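You operate a simulated robot arm through the tools that you are given. There is no shell and no other tool. Be economical: measure what you need, move in short steps, check, and stop when the job is done.

You run a simulated robot arm. Do the job below in one go: nothing can be reset, and whatever is moved stays where it is left.

## Task
Fetch the green brush and stand it on top of the brass knob on the keybed of the grand piano. Take the sponge on the keybed of the grand piano and put it away on the work top of the tall shelf. Push the foam drawer shut. Pull the turntable open. Do these in any order. Set down upright: green brush, sponge. The turntable goes clockwise seen from above.

Only the result counts: the job must be done as asked and must still hold three seconds after the hand-in. Knocking over, shifting, dropping, spilling or breaking anything else fails it.

## Robot
A 6-joint arm with a two-finger gripper on a trunk, on a base that drives. Base frame: it is fixed to the floor where the robot stands at the start and does not move with it; the origin is under the middle of the robot, x ahead of it, y to its left, z up; the surface under the hand at the start is at about z = 700. Readings come in mm, rad, newtons and seconds.
Its first joint turns from -2.897 to 2.897 rad. Places, roughly: brass knob (5x5x4 cm) [700, 300, 700]; foam drawer [2900, 1500, 700]; green brush (5x3x12 cm) [900, -200, 1000]; sponge (5x4x7 cm) [600, 300, 700]; turntable [4300, -1100, 800]; work top of the tall shelf (112x24 cm) [-2120, -3260, 860]. Payload 2.54 kg.
The tool frame sits at the grasp point between the pads (the TCP): z along the fingers, y along the line on which they close. The tips reach 30 mm beyond it. The gripper opens to 116 mm. The gripper's body begins 95 mm behind the TCP.
Orientation is that of the tool frame in the base frame, as a unit quaternion [x, y, z, w]. With the fingers straight down and closing along the base's y, the tool's x points along the base's -x, its y along +y and its z along -z.

## Interface
- The arm moves only by the tool move_arm. Its argument "motion" is a list of rows, each a list of 3 entries, a list of its own where there are three numbers: the turn, a rotation vector about the tool's x, y, z in rad, then the shift along the tool's x, y, z in mm, then the finger opening in mm, from 0 to 116. In form: [[[rx, ry, rz], [dx, dy, dz], claw], ...]. A call has 1 to 10 rows; each row is the pose to reach, as a shift and turn from the pose commanded when the call began, along the tool's axes at that moment. Each row takes 0.2 s and may step no farther than 50 mm and 0.15 rad from the row before; otherwise, or with a gripper value out of range, the whole call is refused. Where a pose cannot be reached the arm comes as near as it can. A force on the tool above 40 N (or 10 N above the force at the start of the call, whichever is more), or a blocked arm, ends the call early, and 0.2 s more pass. Each finger travels about 72 mm/s and halts on what it meets, pressing with about 37 N; the grip force reading is that of the motor and also rises with nothing between the fingers. The clock runs only during rows and for 0.2 s after the last one: add rows that repeat a pose to give the fingers time. It gives the time, the measured TCP pose, the force on the tool (base axes), the opening and the grip force at its end, in the units of the frame above (readings bear some noise), with the torque about the TCP (base axes, N m) and any sound that the robot's microphone picked up, and new pictures: "show" is both (left out), scene, wrist or none.
- Cameras (640 x 400 px; columns grow to the right, rows downward): "scene" is now at [-29.4, 154.1, 1412.9]; the picture's right is [0.02, -1.00, 0.00], its down [-0.54, -0.01, -0.84] and it looks along [0.84, 0.02, -0.54] (base axes); focal length 259 px, centre (320, 200). "wrist" rides on the gripper at [69, -15, -122] in the tool frame; the picture's right is [0.21, 0.98, 0.00], its down [-0.83, 0.18, -0.53] and it looks along [-0.52, 0.11, 0.85] (tool axes); focal length 251 px, centre (320, 200). There is no depth. A picture from a camera that has moved, and an enlarged one, comes with that camera's place and axes in the base frame and with its lens.
- steer(legs): drives the robot by 1 to 6 legs, each [ahead, left, turn to the left] in mm, mm and rad, along the robot's own axes; the way and the turn of a leg run together, so that a leg with both is an arc; at most 1500 mm and 3.142 rad a leg. The arm and the cameras ride along, it lands a little off, and it stops where it bumps. It gives what a move gives, and a new picture of the scene camera.
- turn_head(pan, tilt): turns the head with the scene camera to pan (to the left, within 2.094 rad either way) and tilt (down, from -0.506 to 1.204), counted from straight ahead of the robot. It gives what a move gives, and a new picture of the scene camera.
- enlarge(camera, box): a new picture of the part [left, top, right, bottom] of that camera's present view, enlarged. No time passes.
- close_job(): hands the job in; it is judged then, once.

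Work in short steps. Places have to be worked out from the pictures, the camera data and where the tool is seen: move nearer, look again, correct. Check each grasp and each placing, and mend what went wrong. You have 165 turns and 260 pictures in all, those below and enlarged ones among them. Open the gripper and draw the arm clear of the work before you hand the job in, unless the task says otherwise.

The tools are called after "Call:" as a command line: name --argument value ..., lists and objects as JSON in quotes. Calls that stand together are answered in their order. move_arm: Moves the arm, as the interface text tells. Its arguments: {"type":"object","properties":{"motion":{"type":"array"},"show":{"type":"string","enum":["both","scene","wrist","none"]}},"required":["motion"]} The other tools are called the same way: steer (legs) drives the base; turn_head (pan, tilt) turns the head that bears the scene camera; enlarge (camera, box) takes an enlarged picture of a part of a camera's view; close_job () hands the job in.

At the start:

```text
time: 0.0
position: [644.2, 209.3, 1193.2]
ee_rot: [0.0, 1.0, 0.0, 0.0]
ft_force: [0.8, -0.7, 0.5]
wrist_torque: [0.02, 0.02, -0.04]
grip_width: 115.9
gripper_force: 0.1
robot x, y, heading: [1.6, -0.3, 0.001]
head pan, tilt: [0.021, 0.569]
```

scene: 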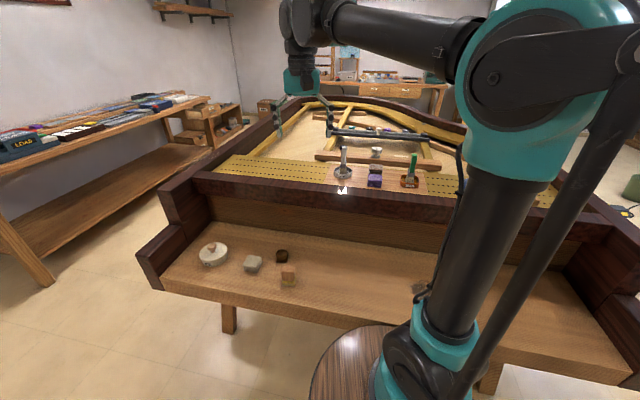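
wrist: 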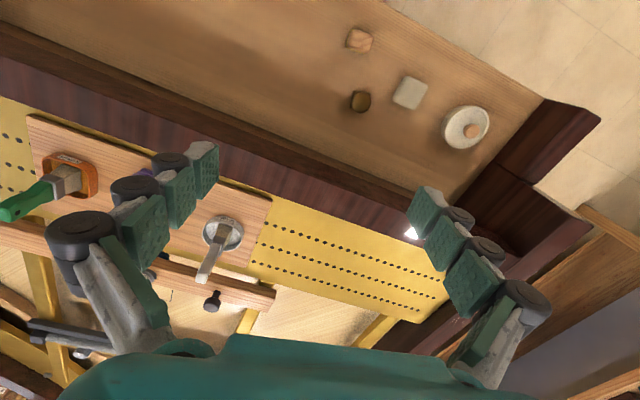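

The pictures show the keybed with several small things and the green brush standing in a holder on the upper board. I enlarge both areas to identify them.

Call:
enlarge --camera "scene" --box '[180, 220, 340, 320]'

Call:
enlarge --camera "scene" --box '[320, 130, 448, 210]'

Call:
enlarge --camera "wrist" --box '[0, 120, 160, 220]'

Call:
enlarge --camera "wrist" --box '[320, 10, 512, 130]'

```text
4.00 times, centred on (260, 270) of scene
camera zoom: at [-29.4, 154.1, 1412.9], right [0.02, -1.0, 0.0], down [-0.54, -0.01, -0.84], along [0.84, 0.02, -0.54], focal length 1036 px, centre (560, -80)
```

zoom: 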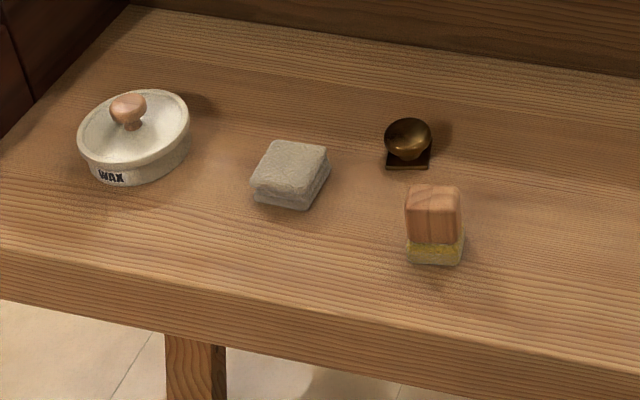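

```text
5.00 times, centred on (384, 170) of scene
camera zoom: at [-29.4, 154.1, 1412.9], right [0.02, -1.0, 0.0], down [-0.54, -0.01, -0.84], along [0.84, 0.02, -0.54], focal length 1295 px, centre (0, 350)
```

zoom: 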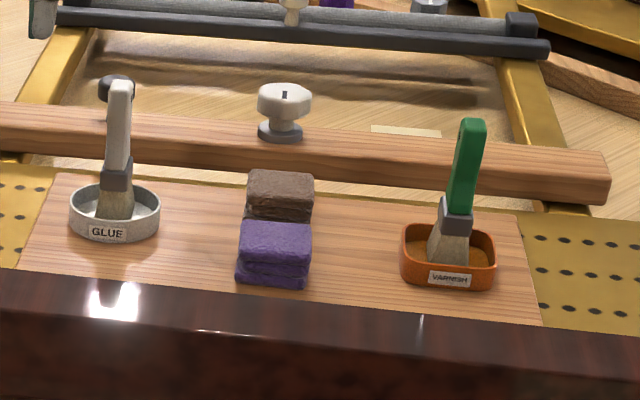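

```text
4.00 times, centred on (80, 170) of wrist
camera zoom: at [575.8, 193.1, 1313.9], right [-0.21, 0.98, 0.0], down [0.83, 0.18, 0.53], along [0.52, 0.11, -0.85], focal length 1006 px, centre (1280, 320)
```

zoom: 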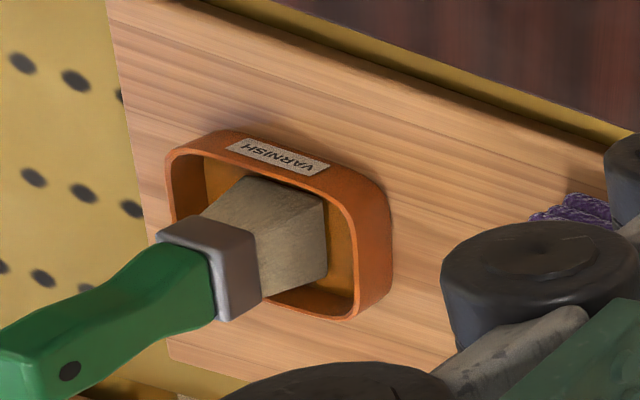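

```text
3.33 times, centred on (416, 70) of wrist
camera zoom: at [575.8, 193.1, 1313.9], right [-0.21, 0.98, 0.0], down [0.83, 0.18, 0.53], along [0.52, 0.11, -0.85], focal length 838 px, centre (0, 633)
```

zoom: 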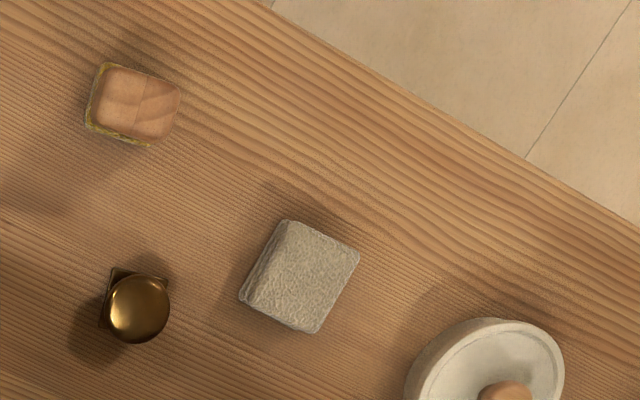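

The sponge is the wood-topped block near [555,272]; knob near [660,313]; the brush's foot triangulates to about [841,-168,933]. I move above the brush, well clear, to look.

Call:
move_arm --motion '[[[0, 0, 0], [-20, -40, 0], 116], [[0, 0, 0], [-40, -80, 0], 116], [[0, 0, 0], [-60, -120, 0], 116], [[0, 0, 0], [-80, -160, 0], 116], [[0, 0, 0], [-100, -200, 0], 116], [[0, 0, 0], [-120, -240, 0], 116], [[0, 0, 0], [-140, -280, 0], 116], [[0, 0, 0], [-157, -315, 0], 116], [[0, 0, 0], [-175, -350, 0], 116], [[0, 0, 0], [-187, -377, 0], 116]]'

```text
time: 2.2
position: [829.5, -170.9, 1192.4]
ee_rot: [0.0, 1.0, 0.0, 0.0]
ft_force: [0.1, 0.8, -0.4]
wrist_torque: [-0.01, -0.03, -0.01]
grip_width: 115.7
gripper_force: 0.1
robot x, y, heading: [2.1, -0.9, -0.004]
head pan, tilt: [0.021, 0.569]
camera scene: at [-29.6, 154.3, 1412.9], right [0.02, -1.0, 0.0], down [-0.54, -0.01, -0.84], along [0.84, 0.02, -0.54], focal length 259 px, centre (320, 200)
camera wrist: at [761.1, -185.5, 1314.1], right [-0.22, 0.98, 0.0], down [0.83, 0.18, 0.53], along [0.52, 0.11, -0.85], focal length 251 px, centre (320, 200)
```

scene: 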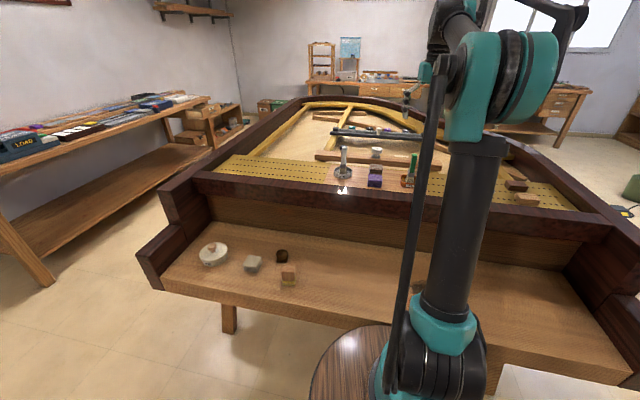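
wrist: 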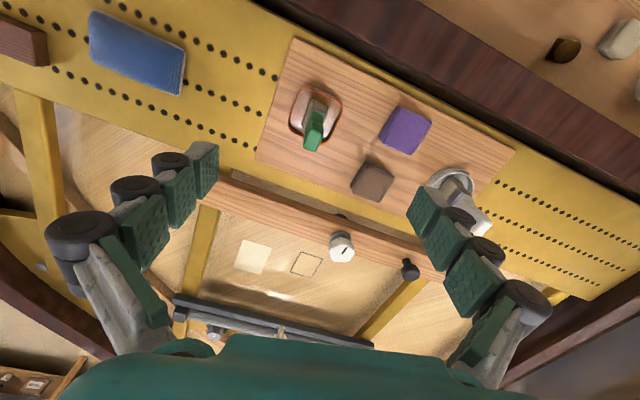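

The brush is below in view, toward the robot. I enlarge it.

Call:
enlarge --camera "wrist" --box '[256, 70, 384, 150]'

Call:
enlarge --camera "scene" --box '[380, 140, 444, 200]'

```text
5.00 times, centred on (320, 110) of wrist
camera zoom: at [761.1, -185.5, 1314.1], right [-0.22, 0.98, 0.0], down [0.83, 0.18, 0.53], along [0.52, 0.11, -0.85], focal length 1257 px, centre (320, 650)
```

zoom: 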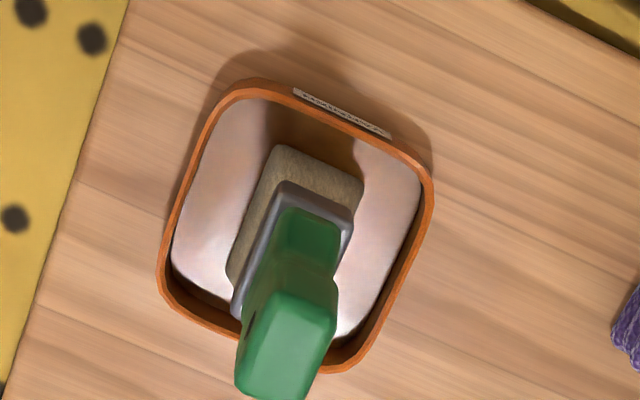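

```text
6.67 times, centred on (412, 170) of scene
camera zoom: at [-29.6, 154.3, 1412.9], right [0.02, -1.0, 0.0], down [-0.54, -0.01, -0.84], along [0.84, 0.02, -0.54], focal length 1727 px, centre (-293, 400)
```

zoom: 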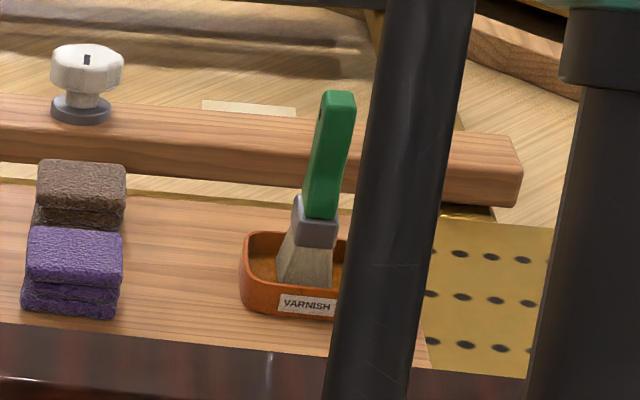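

The piano is turned about -0.22 rad; brush stands at about [849,-174], its thin side along the piano's lateral direction. I turn the tool by that yaw and descend partway, centred.

Call:
move_arm --motion '[[[0, 0, 0.11], [-10, -2, 30], 80], [[0, 0, 0.22], [-19, -4, 60], 80], [[0, 0, 0.22], [-19, -4, 90], 80]]' --show "wrist"

```text
time: 3.0
position: [848.5, -171.5, 1101.7]
ee_rot: [0.111, 0.994, 0.001, 0.0]
ft_force: [0.2, 0.1, -0.4]
wrist_torque: [0.01, -0.01, 0.0]
grip_width: 80.5
gripper_force: 0.1
robot x, y, heading: [1.3, -2.5, 0.002]
head pan, tilt: [0.021, 0.569]
camera wrist: at [778.1, -172.1, 1224.5], right [0.0, 1.0, 0.0], down [0.85, 0.0, 0.53], along [0.53, 0.0, -0.85], focal length 251 px, centre (320, 200)
```

wrist: 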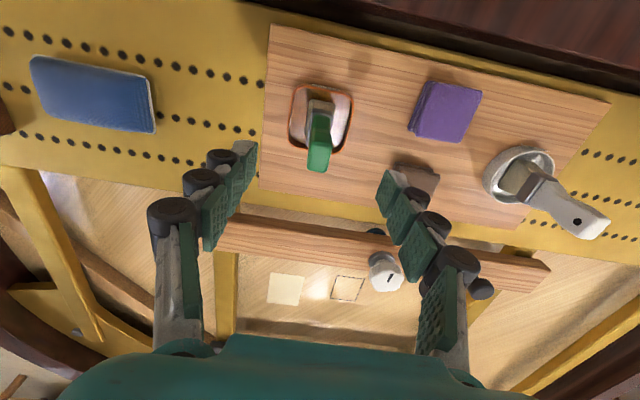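

Tool yaw now matches the piano. I enlarge the brush to check its own yaw and centring.

Call:
enlarge --camera "wrist" --box '[272, 80, 368, 180]'

```text
4.00 times, centred on (320, 130) of wrist
camera zoom: at [778.1, -172.1, 1224.5], right [0.0, 1.0, 0.0], down [0.85, 0.0, 0.53], along [0.53, 0.0, -0.85], focal length 1006 px, centre (320, 480)
```

zoom: 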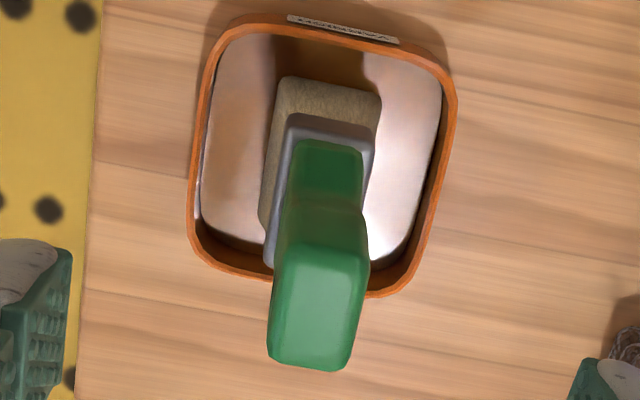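

Brush at about [851,-172.5], yaw about -0.19. I descend with the TCP to z≈1021 on the handle and then close.

Call:
move_arm --motion '[[[0, 0, -0.03], [-3, 0, 40], 80], [[0, 0, -0.03], [-3, 0, 80], 80]]' --show "wrist"

Call:
move_arm --motion '[[[0, 0, 0], [0, 0, 0], 40], [[0, 0, 0], [0, 0, 0], 5], [[0, 0, 0], [0, 0, 0], 5], [[0, 0, 0], [0, 0, 0], 5], [[0, 0, 0], [0, 0, 0], 5]]'

```text
time: 3.6
position: [851.0, -172.8, 1022.6]
ee_rot: [0.095, 0.995, 0.0, 0.001]
ft_force: [-0.2, 0.5, -0.4]
wrist_torque: [0.0, -0.03, -0.04]
grip_width: 80.1
gripper_force: 0.1
robot x, y, heading: [0.1, 3.1, -0.001]
head pan, tilt: [0.021, 0.569]
camera wrist: at [781.4, -175.2, 1144.2], right [-0.03, 1.0, 0.0], down [0.85, 0.02, 0.53], along [0.53, 0.01, -0.85], focal length 251 px, centre (320, 200)
```

wrist: 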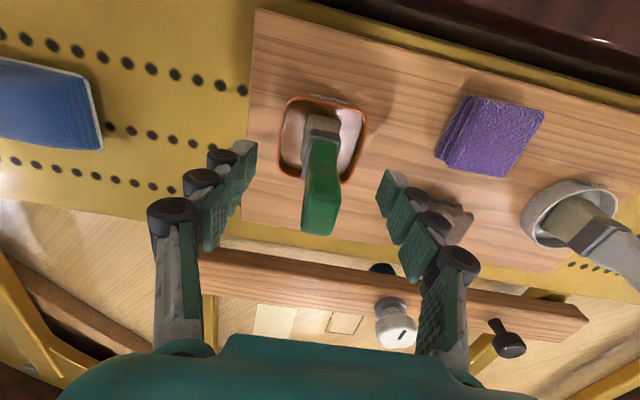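

```text
time: 4.8
position: [850.9, -172.0, 1021.6]
ee_rot: [0.095, 0.995, 0.0, 0.0]
ft_force: [0.0, 0.5, 0.5]
wrist_torque: [-0.01, 0.01, -0.01]
grip_width: 16.0
gripper_force: 37.5
robot x, y, heading: [0.4, 1.6, 0.001]
head pan, tilt: [0.021, 0.569]
camera scene: at [-29.3, 154.1, 1412.9], right [0.02, -1.0, 0.0], down [-0.54, -0.01, -0.84], along [0.84, 0.02, -0.54], focal length 259 px, centre (320, 200)
camera wrist: at [781.7, -175.3, 1144.3], right [-0.03, 1.0, 0.0], down [0.85, 0.02, 0.53], along [0.53, 0.01, -0.85], focal length 251 px, centre (320, 200)
```

scene: 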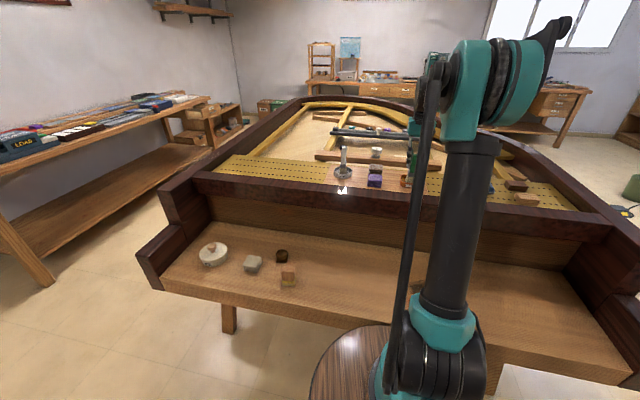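
wrist: 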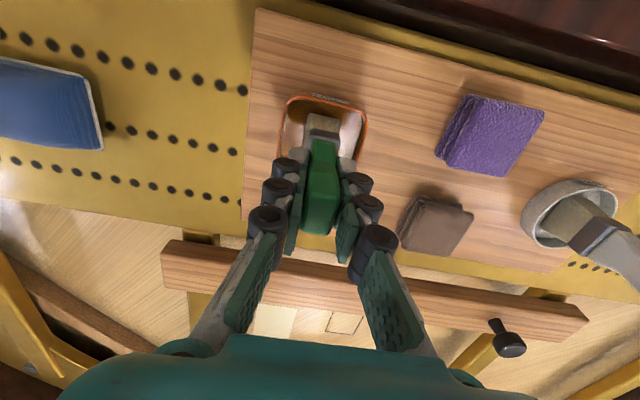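

The handle is gripped at 16 mm. I lift straight up out of the tin.

Call:
move_arm --motion '[[[0, 0, 0], [0, 0, -30], 5], [[0, 0, 0], [0, 0, -60], 5], [[0, 0, 0], [0, 0, -100], 5], [[0, 0, 0], [0, 0, -140], 5]]' --show "wrist"

Call:
enlarge --camera "wrist" --box '[240, 60, 400, 240]'

```text
time: 5.8
position: [853.9, -170.7, 1161.7]
ee_rot: [0.095, 0.996, -0.001, 0.0]
ft_force: [0.2, 0.2, -0.2]
wrist_torque: [-0.01, 0.02, 0.0]
grip_width: 15.9
gripper_force: 36.6
robot x, y, heading: [-4.2, -2.1, -0.006]
head pan, tilt: [0.021, 0.569]
camera wrist: at [784.7, -174.1, 1282.2], right [-0.03, 1.0, 0.0], down [0.85, 0.02, 0.53], along [0.53, 0.01, -0.85], focal length 251 px, centre (320, 200)
```

wrist: 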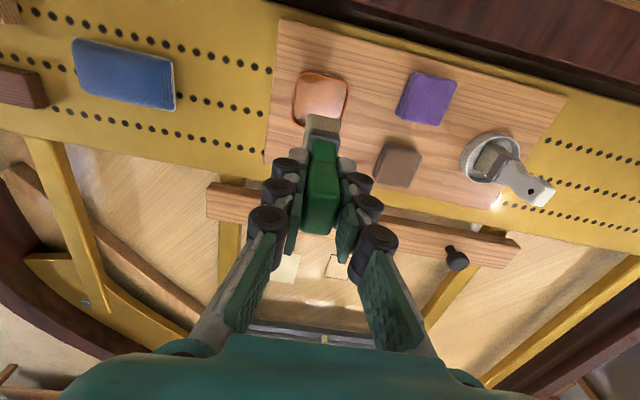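

```text
2.22 times, centred on (320, 150) of wrist
camera zoom: at [784.7, -174.1, 1282.2], right [-0.03, 1.0, 0.0], down [0.85, 0.02, 0.53], along [0.53, 0.01, -0.85], focal length 559 px, centre (320, 311)
```

zoom: 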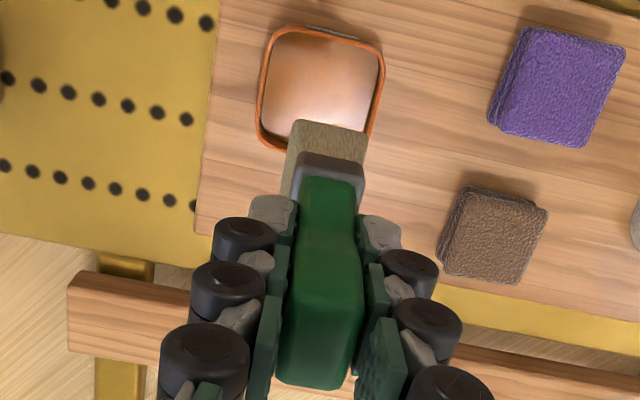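

Brush is held upright. I draw back from over the board toward the robot first, then across to above the knob.

Call:
move_arm --motion '[[[0, 0, 0], [47, -9, -10], 5], [[0, 0, 0], [94, -18, -10], 5], [[0, 0, 0], [141, -27, -10], 5], [[0, 0, 0], [188, -36, -10], 5], [[0, 0, 0], [197, 12, -10], 5], [[0, 0, 0], [206, 60, -10], 5], [[0, 0, 0], [215, 108, -10], 5], [[0, 0, 0], [224, 156, -10], 5], [[0, 0, 0], [233, 204, -10], 5], [[0, 0, 0], [242, 252, -10], 5]]' --show "none"

Call:
move_arm --motion '[[[0, 0, 0], [9, 45, 0], 5], [[0, 0, 0], [18, 90, 0], 5], [[0, 0, 0], [25, 130, 20], 5], [[0, 0, 0], [29, 150, 50], 5]]'

```text
time: 8.0
position: [663.3, 121.2, 1173.4]
ee_rot: [0.096, 0.995, 0.001, -0.001]
ft_force: [0.1, -0.2, -0.5]
wrist_torque: [0.04, -0.05, 0.01]
grip_width: 16.1
gripper_force: 36.9
robot x, y, heading: [3.9, 1.7, -0.003]
head pan, tilt: [0.021, 0.569]
```

```text
time: 9.0
position: [662.5, 270.2, 1124.0]
ee_rot: [0.095, 0.995, 0.0, -0.001]
ft_force: [-0.1, -0.4, -0.3]
wrist_torque: [0.0, 0.02, -0.01]
grip_width: 16.0
gripper_force: 37.1
robot x, y, heading: [0.9, 0.8, 0.002]
head pan, tilt: [0.021, 0.569]
camera scene: at [-29.5, 153.9, 1412.9], right [0.02, -1.0, 0.0], down [-0.54, -0.01, -0.84], along [0.84, 0.02, -0.54], focal length 259 px, centre (320, 200)
camera wrist: at [592.9, 267.8, 1245.3], right [-0.03, 1.0, 0.0], down [0.85, 0.02, 0.53], along [0.53, 0.01, -0.85], focal length 251 px, centre (320, 200)
```

scene: 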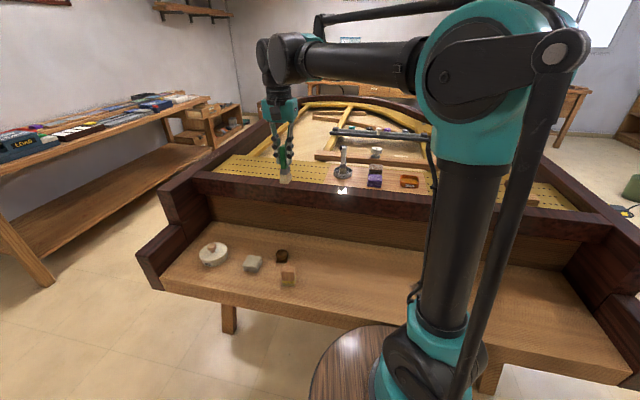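
wrist: 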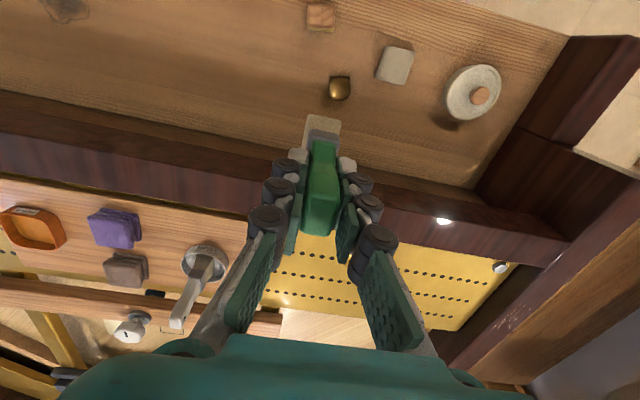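

I enlarge the knob in both views and the brush in the scene view.

Call:
enlarge --camera "wrist" --box '[300, 60, 380, 110]'

Call:
enlarge --camera "scene" --box '[264, 235, 304, 275]'

Call:
enlarge --camera "scene" --box '[250, 90, 330, 190]'

```text
8.00 times, centred on (340, 85) of wrist
camera zoom: at [592.9, 267.8, 1245.3], right [-0.03, 1.0, 0.0], down [0.85, 0.02, 0.53], along [0.53, 0.01, -0.85], focal length 2012 px, centre (160, 1120)
```

zoom: 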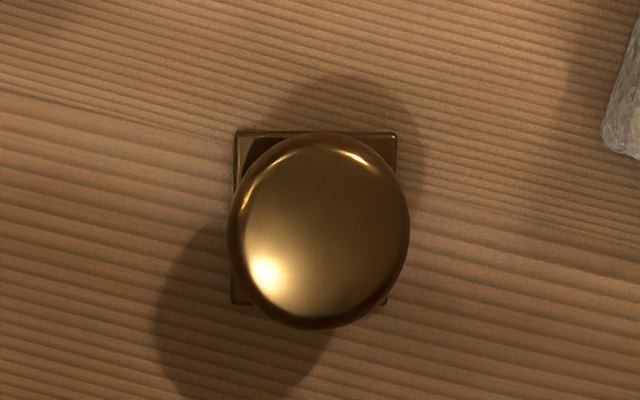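

```text
10.00 times, centred on (284, 255) of scene
camera zoom: at [-29.5, 153.9, 1412.9], right [0.02, -1.0, 0.0], down [-0.54, -0.01, -0.84], along [0.84, 0.02, -0.54], focal length 2590 px, centre (680, -350)
```

zoom: 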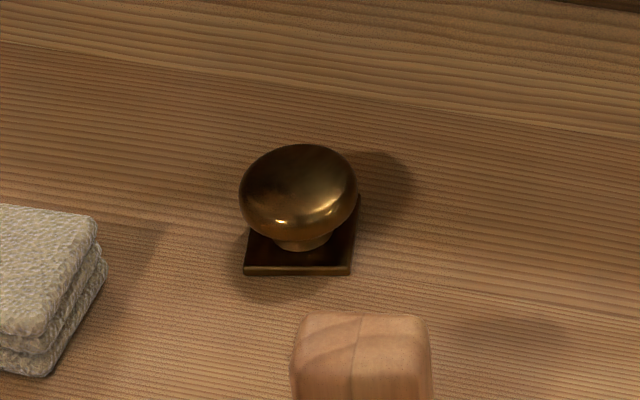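

```text
4.00 times, centred on (290, 140) of scene
camera zoom: at [-29.5, 153.9, 1412.9], right [0.02, -1.0, 0.0], down [-0.54, -0.01, -0.84], along [0.84, 0.02, -0.54], focal length 1036 px, centre (440, 440)
```

zoom: 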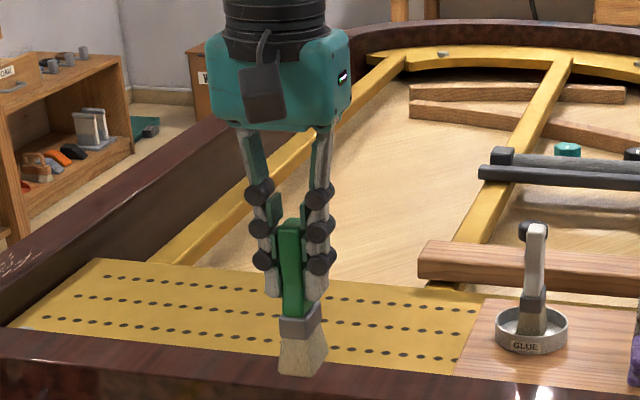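

Knob centre is near [666,309]. To see the brush's wide side in the scene view and the knob from the side in the wrist view, I rotate the tool a quarter turn clockwise above the knob.

Call:
move_arm --motion '[[[0, 0, 0.138], [0, 4, 0], 5], [[0, 0, 0.276], [1, 8, 0], 5], [[0, 0, 0.414], [1, 12, 0], 5], [[0, 0, 0.552], [2, 16, 0], 5], [[0, 0, 0.69], [2, 20, 0], 5], [[0, 0, 0.828], [3, 24, 0], 5], [[0, 0, 0.966], [3, 28, 0], 5], [[0, 0, 1.104], [4, 32, 0], 5], [[0, 0, 1.242], [4, 36, 0], 5], [[0, 0, 1.38], [4, 39, 0], 5]]'

Call:
enlarge --camera "scene" --box '[250, 90, 330, 190]'

```text
time: 11.2
position: [666.1, 311.6, 1121.7]
ee_rot: [0.708, 0.706, 0.0, 0.0]
ft_force: [1.0, 0.1, -0.2]
wrist_torque: [0.02, -0.01, 0.01]
grip_width: 16.2
gripper_force: 36.8
robot x, y, heading: [0.9, -2.2, 0.003]
head pan, tilt: [0.021, 0.569]
camera scene: at [-29.3, 154.2, 1412.9], right [0.02, -1.0, 0.0], down [-0.54, -0.01, -0.84], along [0.84, 0.02, -0.54], focal length 259 px, centre (320, 200)
camera wrist: at [652.4, 380.1, 1243.6], right [0.98, 0.21, 0.0], down [0.18, -0.83, 0.53], along [0.11, -0.52, -0.85], focal length 251 px, centre (320, 200)
```

scene: 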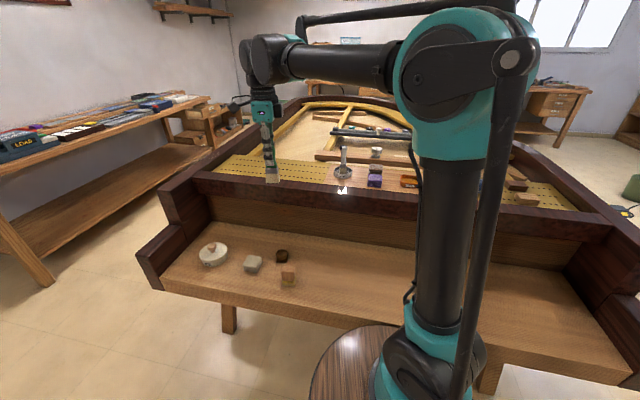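
wrist: 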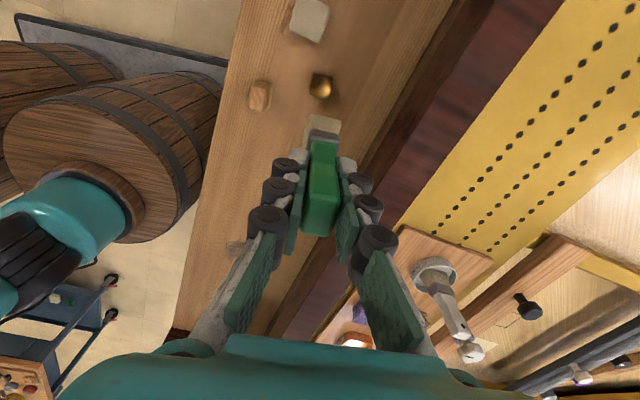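

```text
4.00 times, centred on (290, 140) of scene
camera zoom: at [-29.3, 154.2, 1412.9], right [0.02, -1.0, 0.0], down [-0.54, -0.01, -0.84], along [0.84, 0.02, -0.54], focal length 1036 px, centre (440, 440)
```

zoom: 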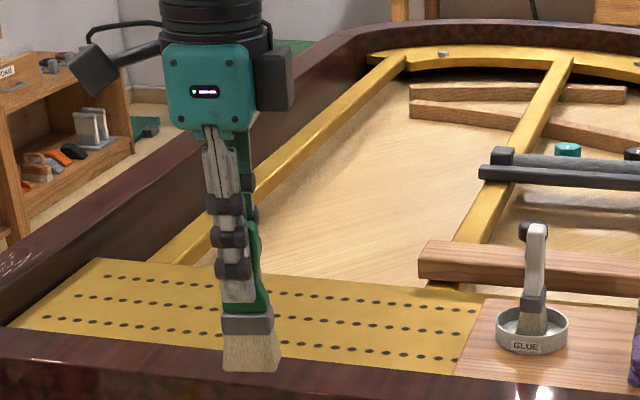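

The brush's foot is about 45 mm wide. I enlarge further to read the foot's offset from the fingers.

Call:
enlarge --camera "scene" --box '[252, 130, 300, 190]'

Call:
enlarge --camera "wrist" --box '[260, 60, 380, 240]'

```text
6.67 times, centred on (276, 160) of scene
camera zoom: at [-29.3, 154.2, 1412.9], right [0.02, -1.0, 0.0], down [-0.54, -0.01, -0.84], along [0.84, 0.02, -0.54], focal length 1727 px, centre (613, 467)
```

zoom: 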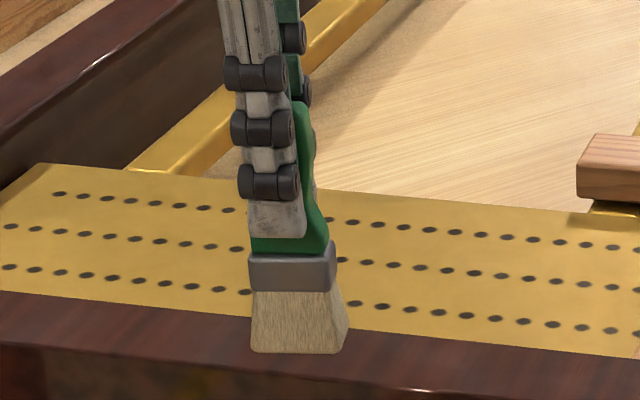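

```text
2.22 times, centred on (320, 150) of wrist
camera zoom: at [652.4, 380.1, 1243.6], right [0.98, 0.21, 0.0], down [0.18, -0.83, 0.53], along [0.11, -0.52, -0.85], focal length 559 px, centre (320, 311)
```

zoom: 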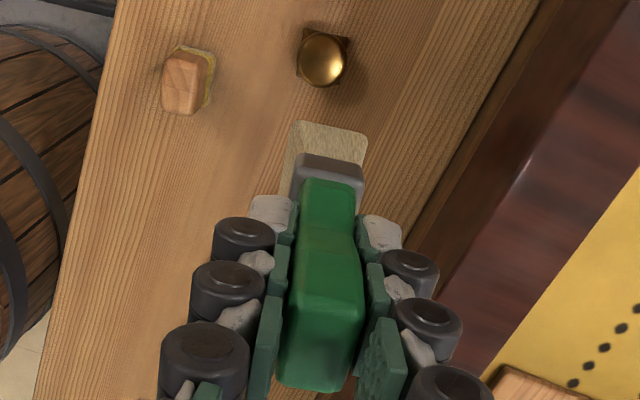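

Foot sits about 85 mm below the TCP and nearly centred under it; knob at about [667,309]. I turn back to the original yaw (keeps the gripper body away from the fallboard) while lowering to z≈920.

Call:
move_arm --motion '[[[0, 0, -0.138], [0, 0, 20], 5], [[0, 0, -0.276], [0, 0, 40], 5], [[0, 0, -0.414], [-1, 0, 60], 5], [[0, 0, -0.552], [-1, 0, 80], 5], [[0, 0, -0.69], [-1, 0, 100], 5], [[0, 0, -0.828], [-2, 0, 120], 5], [[0, 0, -0.966], [-2, 0, 140], 5], [[0, 0, -1.104], [-2, 0, 160], 5], [[0, 0, -1.242], [-3, -1, 180], 5], [[0, 0, -1.38], [-3, -1, 200], 5]]'

Call:
enlarge --camera "scene" --box '[252, 200, 316, 280]'

Call:
enlarge --camera "wrist" --box '[270, 60, 370, 160]'

```text
time: 13.4
position: [665.6, 309.8, 922.9]
ee_rot: [0.094, 0.996, 0.0, 0.0]
ft_force: [0.5, -0.7, -1.2]
wrist_torque: [0.04, 0.0, -0.01]
grip_width: 15.7
gripper_force: 37.4
robot x, y, heading: [1.7, -0.9, 0.002]
head pan, tilt: [0.021, 0.569]
camera scene: at [-29.4, 154.2, 1412.9], right [0.02, -1.0, 0.0], down [-0.54, -0.01, -0.84], along [0.84, 0.02, -0.54], focal length 259 px, centre (320, 200)
camera wrist: at [595.9, 307.5, 1044.3], right [-0.03, 1.0, 0.0], down [0.85, 0.02, 0.53], along [0.53, 0.02, -0.85], focal length 251 px, centre (320, 200)
```

scene: 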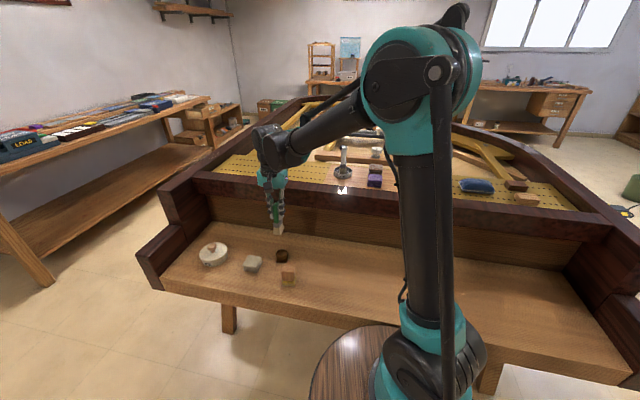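
wrist: 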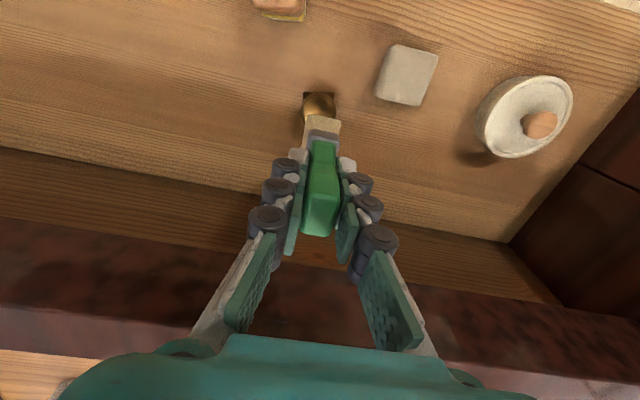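

```text
5.00 times, centred on (284, 240) of scene
camera zoom: at [-29.4, 154.2, 1412.9], right [0.02, -1.0, 0.0], down [-0.54, -0.01, -0.84], along [0.84, 0.02, -0.54], focal length 1295 px, centre (500, 0)
```

zoom: 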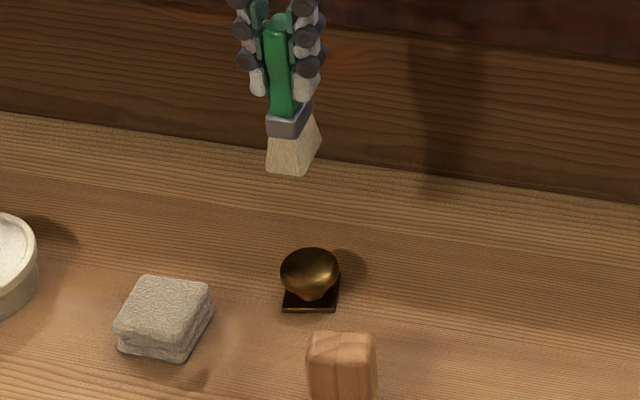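

```text
4.00 times, centred on (320, 110) of wrist
camera zoom: at [595.9, 307.5, 1044.3], right [-0.03, 1.0, 0.0], down [0.85, 0.02, 0.53], along [0.53, 0.02, -0.85], focal length 1006 px, centre (320, 560)
```

zoom: 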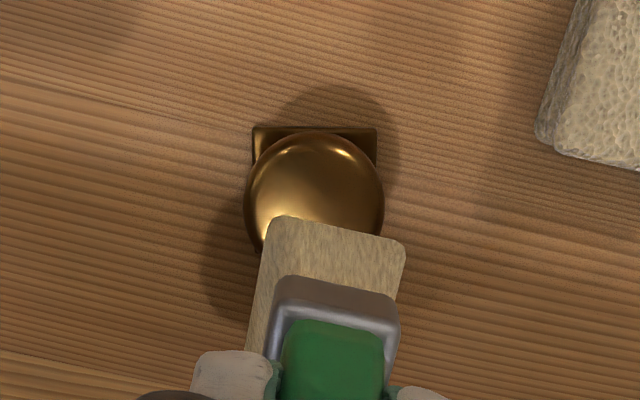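

Foot and knob nearly line up; correction is about +1.5 in x and -1 in y. I lower to about 12 mm above the knob.

Call:
move_arm --motion '[[[0, 0, 0], [-2, -1, 40], 5], [[0, 0, 0], [-2, -1, 82], 5], [[0, 0, 0], [-2, -1, 82], 5]]'

Call:
enlarge --camera "scene" --box '[252, 210, 316, 290]'

Call:
enlarge --camera "wrist" --box '[270, 60, 370, 160]'

```text
time: 14.2
position: [667.2, 305.2, 840.9]
ee_rot: [0.095, 0.995, 0.0, 0.0]
ft_force: [-0.7, -0.2, -0.4]
wrist_torque: [0.01, -0.01, 0.02]
grip_width: 16.2
gripper_force: 37.2
robot x, y, heading: [-1.3, -1.0, 0.004]
head pan, tilt: [0.021, 0.569]
camera scene: at [-29.3, 154.2, 1412.9], right [0.02, -1.0, 0.0], down [-0.54, -0.01, -0.84], along [0.84, 0.02, -0.54], focal length 259 px, centre (320, 200)
camera wrist: at [597.2, 303.6, 961.5], right [-0.03, 1.0, 0.0], down [0.85, 0.02, 0.53], along [0.53, 0.01, -0.85], focal length 251 px, centre (320, 200)
```

scene: 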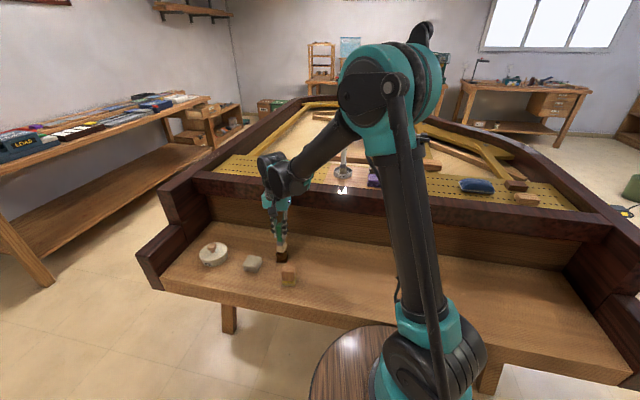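
wrist: 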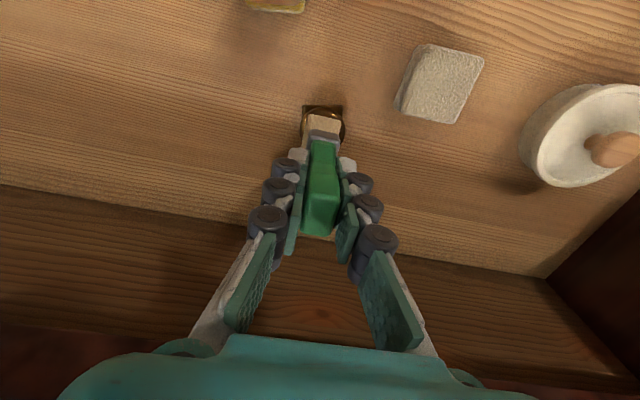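

```text
5.00 times, centred on (284, 250) of scene
camera zoom: at [-29.3, 154.2, 1412.9], right [0.02, -1.0, 0.0], down [-0.54, -0.01, -0.84], along [0.84, 0.02, -0.54], focal length 1295 px, centre (500, -50)
```

zoom: 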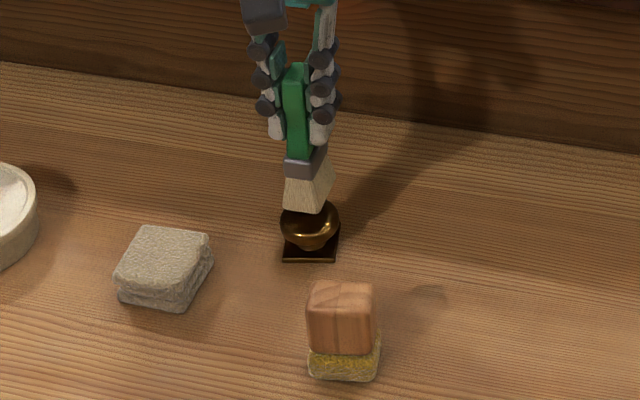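

```text
4.00 times, centred on (320, 110) of wrist
camera zoom: at [597.2, 303.6, 961.5], right [-0.03, 1.0, 0.0], down [0.85, 0.02, 0.53], along [0.53, 0.01, -0.85], focal length 1006 px, centre (320, 560)
```

zoom: 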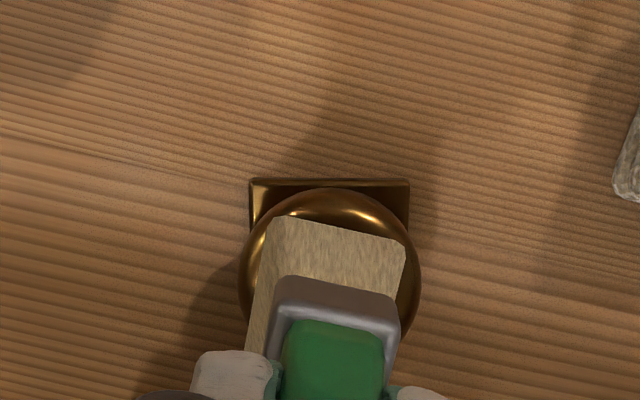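

Foot needs about +2 in y and -1.5 in x. I correct and lower 8 mm.

Call:
move_arm --motion '[[[0, 0, 0], [2, 2, 0], 5], [[0, 0, 0], [2, 2, 4], 5], [[0, 0, 0], [2, 2, 8], 5], [[0, 0, 0], [2, 2, 8], 5]]' --show "none"

Call:
enlarge --camera "scene" --box '[268, 235, 300, 275]'

Call:
enlarge --camera "wrist" --box '[270, 80, 370, 180]'

```text
time: 15.2
position: [664.5, 309.8, 833.3]
ee_rot: [0.095, 0.996, 0.001, -0.001]
ft_force: [-1.3, -0.3, -1.5]
wrist_torque: [0.02, 0.05, 0.0]
grip_width: 16.1
gripper_force: 37.5
robot x, y, heading: [-0.7, 1.5, 0.0]
head pan, tilt: [0.021, 0.569]
```

```text
10.00 times, centred on (284, 255) of scene
camera zoom: at [-29.3, 154.2, 1412.9], right [0.02, -1.0, 0.0], down [-0.54, -0.01, -0.84], along [0.84, 0.02, -0.54], focal length 2590 px, centre (680, -350)
```

zoom: 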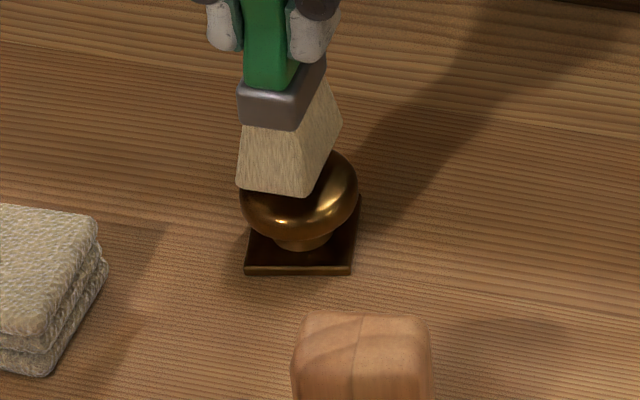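

```text
4.00 times, centred on (320, 130) of wrist
camera zoom: at [595.1, 307.3, 953.8], right [-0.03, 1.0, 0.0], down [0.85, 0.02, 0.53], along [0.53, 0.01, -0.85], focal length 1006 px, centre (320, 480)
```

zoom: 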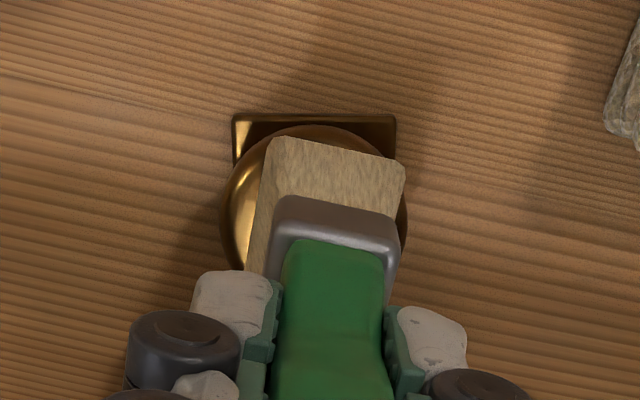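

Alignment is within a millimetre or so. I lower in small steps to feel the contact.

Call:
move_arm --motion '[[[0, 0, 0], [0, -1, 2], 5], [[0, 0, 0], [0, -1, 4], 5], [[0, 0, 0], [0, -1, 6], 5], [[0, 0, 0], [0, -1, 6], 5]]' --show "none"

Call:
enlarge --camera "scene" --box '[268, 235, 300, 275]'

```text
time: 16.2
position: [663.4, 309.8, 825.8]
ee_rot: [0.095, 0.995, 0.0, 0.0]
ft_force: [0.0, -1.3, -0.2]
wrist_torque: [0.0, 0.01, -0.01]
grip_width: 16.0
gripper_force: 37.1
robot x, y, heading: [0.9, 0.3, -0.004]
head pan, tilt: [0.021, 0.569]
```

```text
10.00 times, centred on (284, 255) of scene
camera zoom: at [-29.3, 154.2, 1412.9], right [0.02, -1.0, 0.0], down [-0.54, -0.01, -0.84], along [0.84, 0.02, -0.54], focal length 2590 px, centre (680, -350)
```

zoom: 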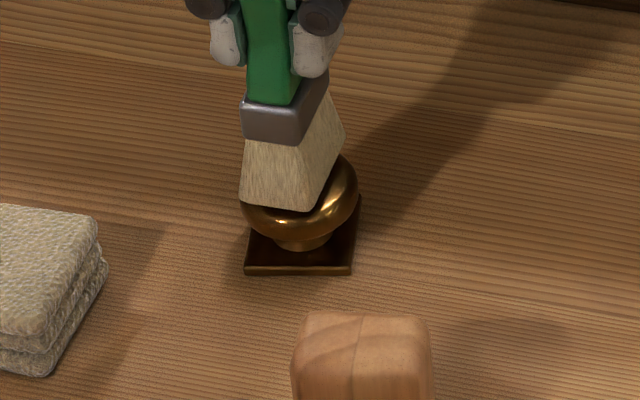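

No contact yet. I shift +1.5 mm in x and continue down in 1.5 mm steps.

Call:
move_arm --motion '[[[0, 0, 0], [-1.6, -0.5, 0], 5], [[0, 0, 0], [-1.6, -0.5, 1.5], 5], [[0, 0, 0], [-1.6, -0.5, 3], 5], [[0, 0, 0], [-1.6, -0.5, 3], 5]]' --show "none"

Call:
enlarge --camera "scene" --box '[268, 235, 300, 275]'

Call:
enlarge --camera "wrist" --box '[270, 80, 370, 180]'

```text
time: 17.2
position: [666.0, 308.3, 822.8]
ee_rot: [0.095, 0.995, 0.001, 0.0]
ft_force: [0.5, -0.1, -1.4]
wrist_torque: [0.01, 0.02, -0.02]
grip_width: 16.0
gripper_force: 37.0
robot x, y, heading: [-3.7, 0.9, 0.003]
head pan, tilt: [0.021, 0.569]
```

```text
10.00 times, centred on (284, 255) of scene
camera zoom: at [-29.3, 154.2, 1412.9], right [0.02, -1.0, 0.0], down [-0.54, -0.01, -0.84], along [0.84, 0.02, -0.54], focal length 2590 px, centre (680, -350)
```

zoom: 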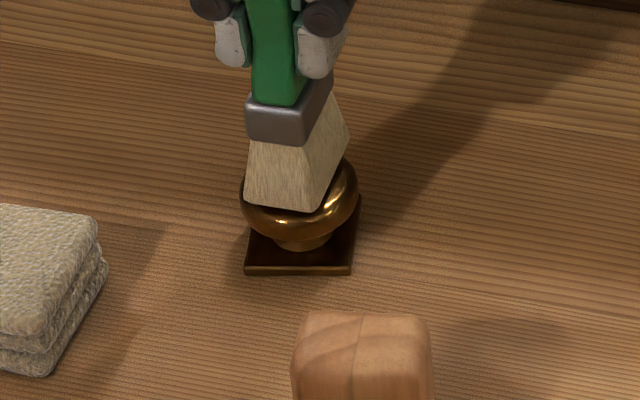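

```text
4.00 times, centred on (320, 130) of wrist
camera zoom: at [596.6, 305.5, 945.1], right [-0.03, 1.0, 0.0], down [0.85, 0.02, 0.53], along [0.53, 0.01, -0.85], focal length 1006 px, centre (320, 480)
```

zoom: 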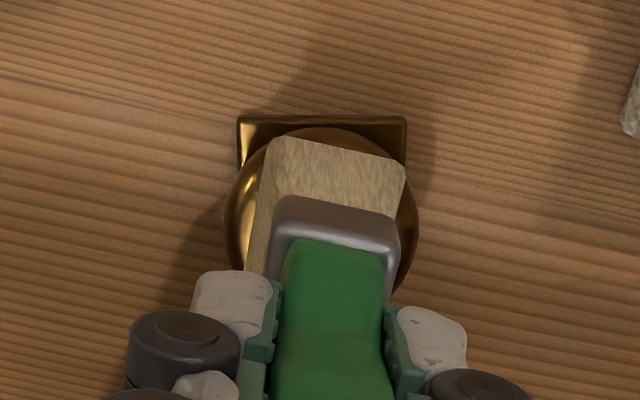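

Well centred now. Continue down in 1 mm steps until contact.

Call:
move_arm --motion '[[[0, 0, 0], [0, 0, 1], 5], [[0, 0, 0], [0, 0, 2], 5], [[0, 0, 0], [0, 0, 2], 5]]' --show "none"

Call:
move_arm --motion '[[[0, 0, 0], [0, 0, 1], 5], [[0, 0, 0], [0, 0, 2], 5], [[0, 0, 0], [0, 0, 2], 5]]' --show "none"

Call:
enlarge --camera "scene" --box '[268, 235, 300, 275]'

```text
time: 18.0
position: [666.2, 307.0, 820.2]
ee_rot: [0.095, 0.996, 0.0, 0.0]
ft_force: [0.3, -0.5, 2.8]
wrist_torque: [-0.04, -0.03, 0.01]
grip_width: 16.1
gripper_force: 37.3
robot x, y, heading: [2.3, -1.1, 0.001]
head pan, tilt: [0.021, 0.569]
```

```text
time: 18.8
position: [665.4, 307.9, 820.4]
ee_rot: [0.095, 0.995, 0.0, 0.001]
ft_force: [5.0, -1.6, 35.4]
wrist_torque: [-0.15, -0.46, -0.03]
grip_width: 16.1
gripper_force: 37.3
robot x, y, heading: [1.2, -2.4, 0.0]
head pan, tilt: [0.021, 0.569]
```

```text
10.00 times, centred on (284, 255) of scene
camera zoom: at [-30.2, 153.6, 1412.9], right [0.02, -1.0, 0.0], down [-0.54, -0.01, -0.84], along [0.84, 0.02, -0.54], focal length 2590 px, centre (680, -350)
```

zoom: 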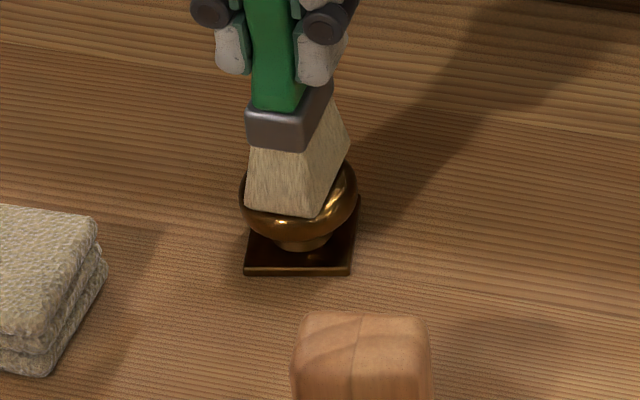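

Contact, 35 N through the centre. I ease back up about 1.8 mm to leave only a light touch, then open gently.

Call:
move_arm --motion '[[[0, 0, 0], [0, 0, -1], 5], [[0, 0, 0], [0, 0, -1.8], 5], [[0, 0, 0], [0, 0, -1.8], 5]]' --show "none"

Call:
enlarge --camera "scene" --box '[260, 215, 308, 275]'

```text
time: 19.6
position: [664.7, 309.4, 821.0]
ee_rot: [0.095, 0.995, 0.0, 0.0]
ft_force: [-0.5, 0.9, -1.9]
wrist_torque: [-0.01, -0.03, -0.01]
grip_width: 16.2
gripper_force: 37.2
robot x, y, heading: [0.8, -2.8, 0.004]
head pan, tilt: [0.021, 0.569]
```

```text
6.67 times, centred on (284, 245) of scene
camera zoom: at [-29.4, 154.2, 1412.9], right [0.02, -1.0, 0.0], down [-0.54, -0.01, -0.84], along [0.84, 0.02, -0.54], focal length 1727 px, centre (560, -100)
```

zoom: 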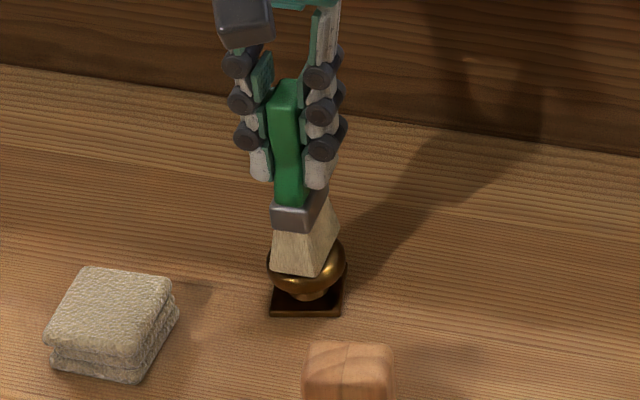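

Light touch. I open slowly: 20, 26, 34 mm, and look.

Call:
move_arm --motion '[[[0, 0, 0], [0, 0, 0.4], 5], [[0, 0, 0], [0, 0, 0.4], 17], [[0, 0, 0], [0, 0, 0.4], 19], [[0, 0, 0], [0, 0, 0.4], 22], [[0, 0, 0], [0, 0, 0.4], 26], [[0, 0, 0], [0, 0, 0.4], 30]]' --show "wrist"

Call:
enlarge --camera "scene" --box '[260, 215, 308, 275]'

```text
time: 21.0
position: [667.0, 307.9, 821.6]
ee_rot: [0.095, 0.995, 0.0, 0.0]
ft_force: [0.2, -0.2, -0.1]
wrist_torque: [0.0, 0.01, -0.02]
grip_width: 30.0
gripper_force: 0.0
robot x, y, heading: [-4.2, -0.9, -0.003]
head pan, tilt: [0.021, 0.569]
camera wrist: at [597.0, 305.5, 942.4], right [-0.03, 1.0, 0.0], down [0.85, 0.02, 0.53], along [0.53, 0.01, -0.85], focal length 251 px, centre (320, 200)
```

wrist: 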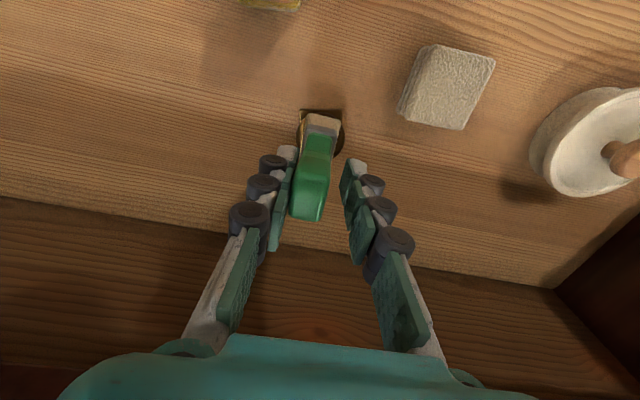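

```text
6.67 times, centred on (284, 245) of scene
camera zoom: at [-29.3, 154.2, 1412.9], right [0.02, -1.0, 0.0], down [-0.54, -0.01, -0.84], along [0.84, 0.02, -0.54], focal length 1727 px, centre (560, -100)
```

zoom: 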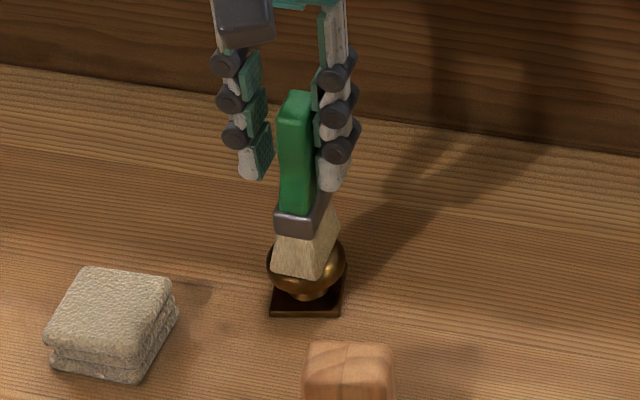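

The brush tipped a few degrees against the -y finger, so it isn't balanced. I re-grip it, which brings it upright again, and look.

Call:
move_arm --motion '[[[0, 0, 0], [0, 0, 0], 24], [[0, 0, 0], [0, 0, 0], 20], [[0, 0, 0], [0, 0, 0], 17], [[0, 0, 0], [0, 0, 0], 10], [[0, 0, 0], [0, 0, 0], 5], [[0, 0, 0], [0, 0, -4], 5], [[0, 0, 0], [0, 0, -10], 5]]' --show "none"

Call:
enlarge --camera "scene" --box '[260, 215, 308, 275]'

Call:
enlarge --camera "wrist" --box '[260, 80, 380, 240]'

```text
time: 22.6
position: [665.9, 309.1, 830.6]
ee_rot: [0.094, 0.996, 0.001, 0.0]
ft_force: [-0.1, 0.0, -0.6]
wrist_torque: [0.02, 0.02, 0.0]
grip_width: 16.2
gripper_force: 37.7
robot x, y, heading: [2.3, 0.3, -0.002]
head pan, tilt: [0.021, 0.569]
```

```text
6.67 times, centred on (284, 245) of scene
camera zoom: at [-29.3, 154.2, 1412.9], right [0.02, -1.0, 0.0], down [-0.54, -0.01, -0.84], along [0.84, 0.02, -0.54], focal length 1727 px, centre (560, -100)
```

zoom: 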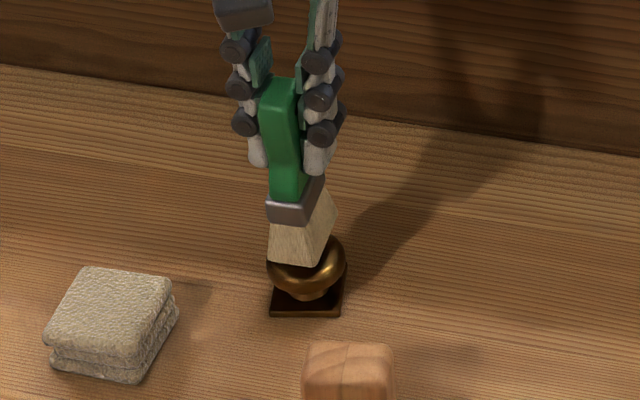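

```text
2.50 times, centred on (320, 160) of wrist
camera zoom: at [596.5, 305.9, 952.2], right [-0.03, 1.0, 0.0], down [0.85, 0.02, 0.53], along [0.53, 0.01, -0.85], focal length 629 px, centre (320, 300)
```

zoom: 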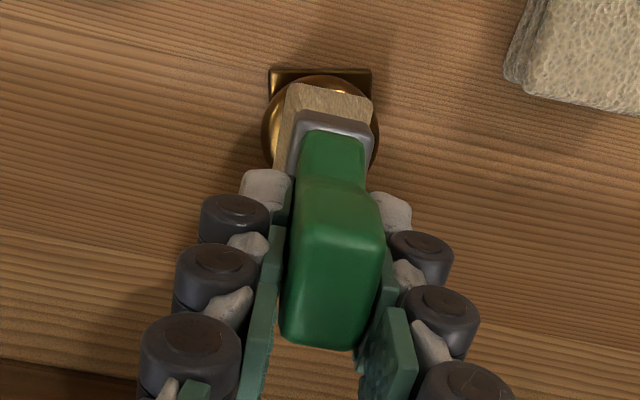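

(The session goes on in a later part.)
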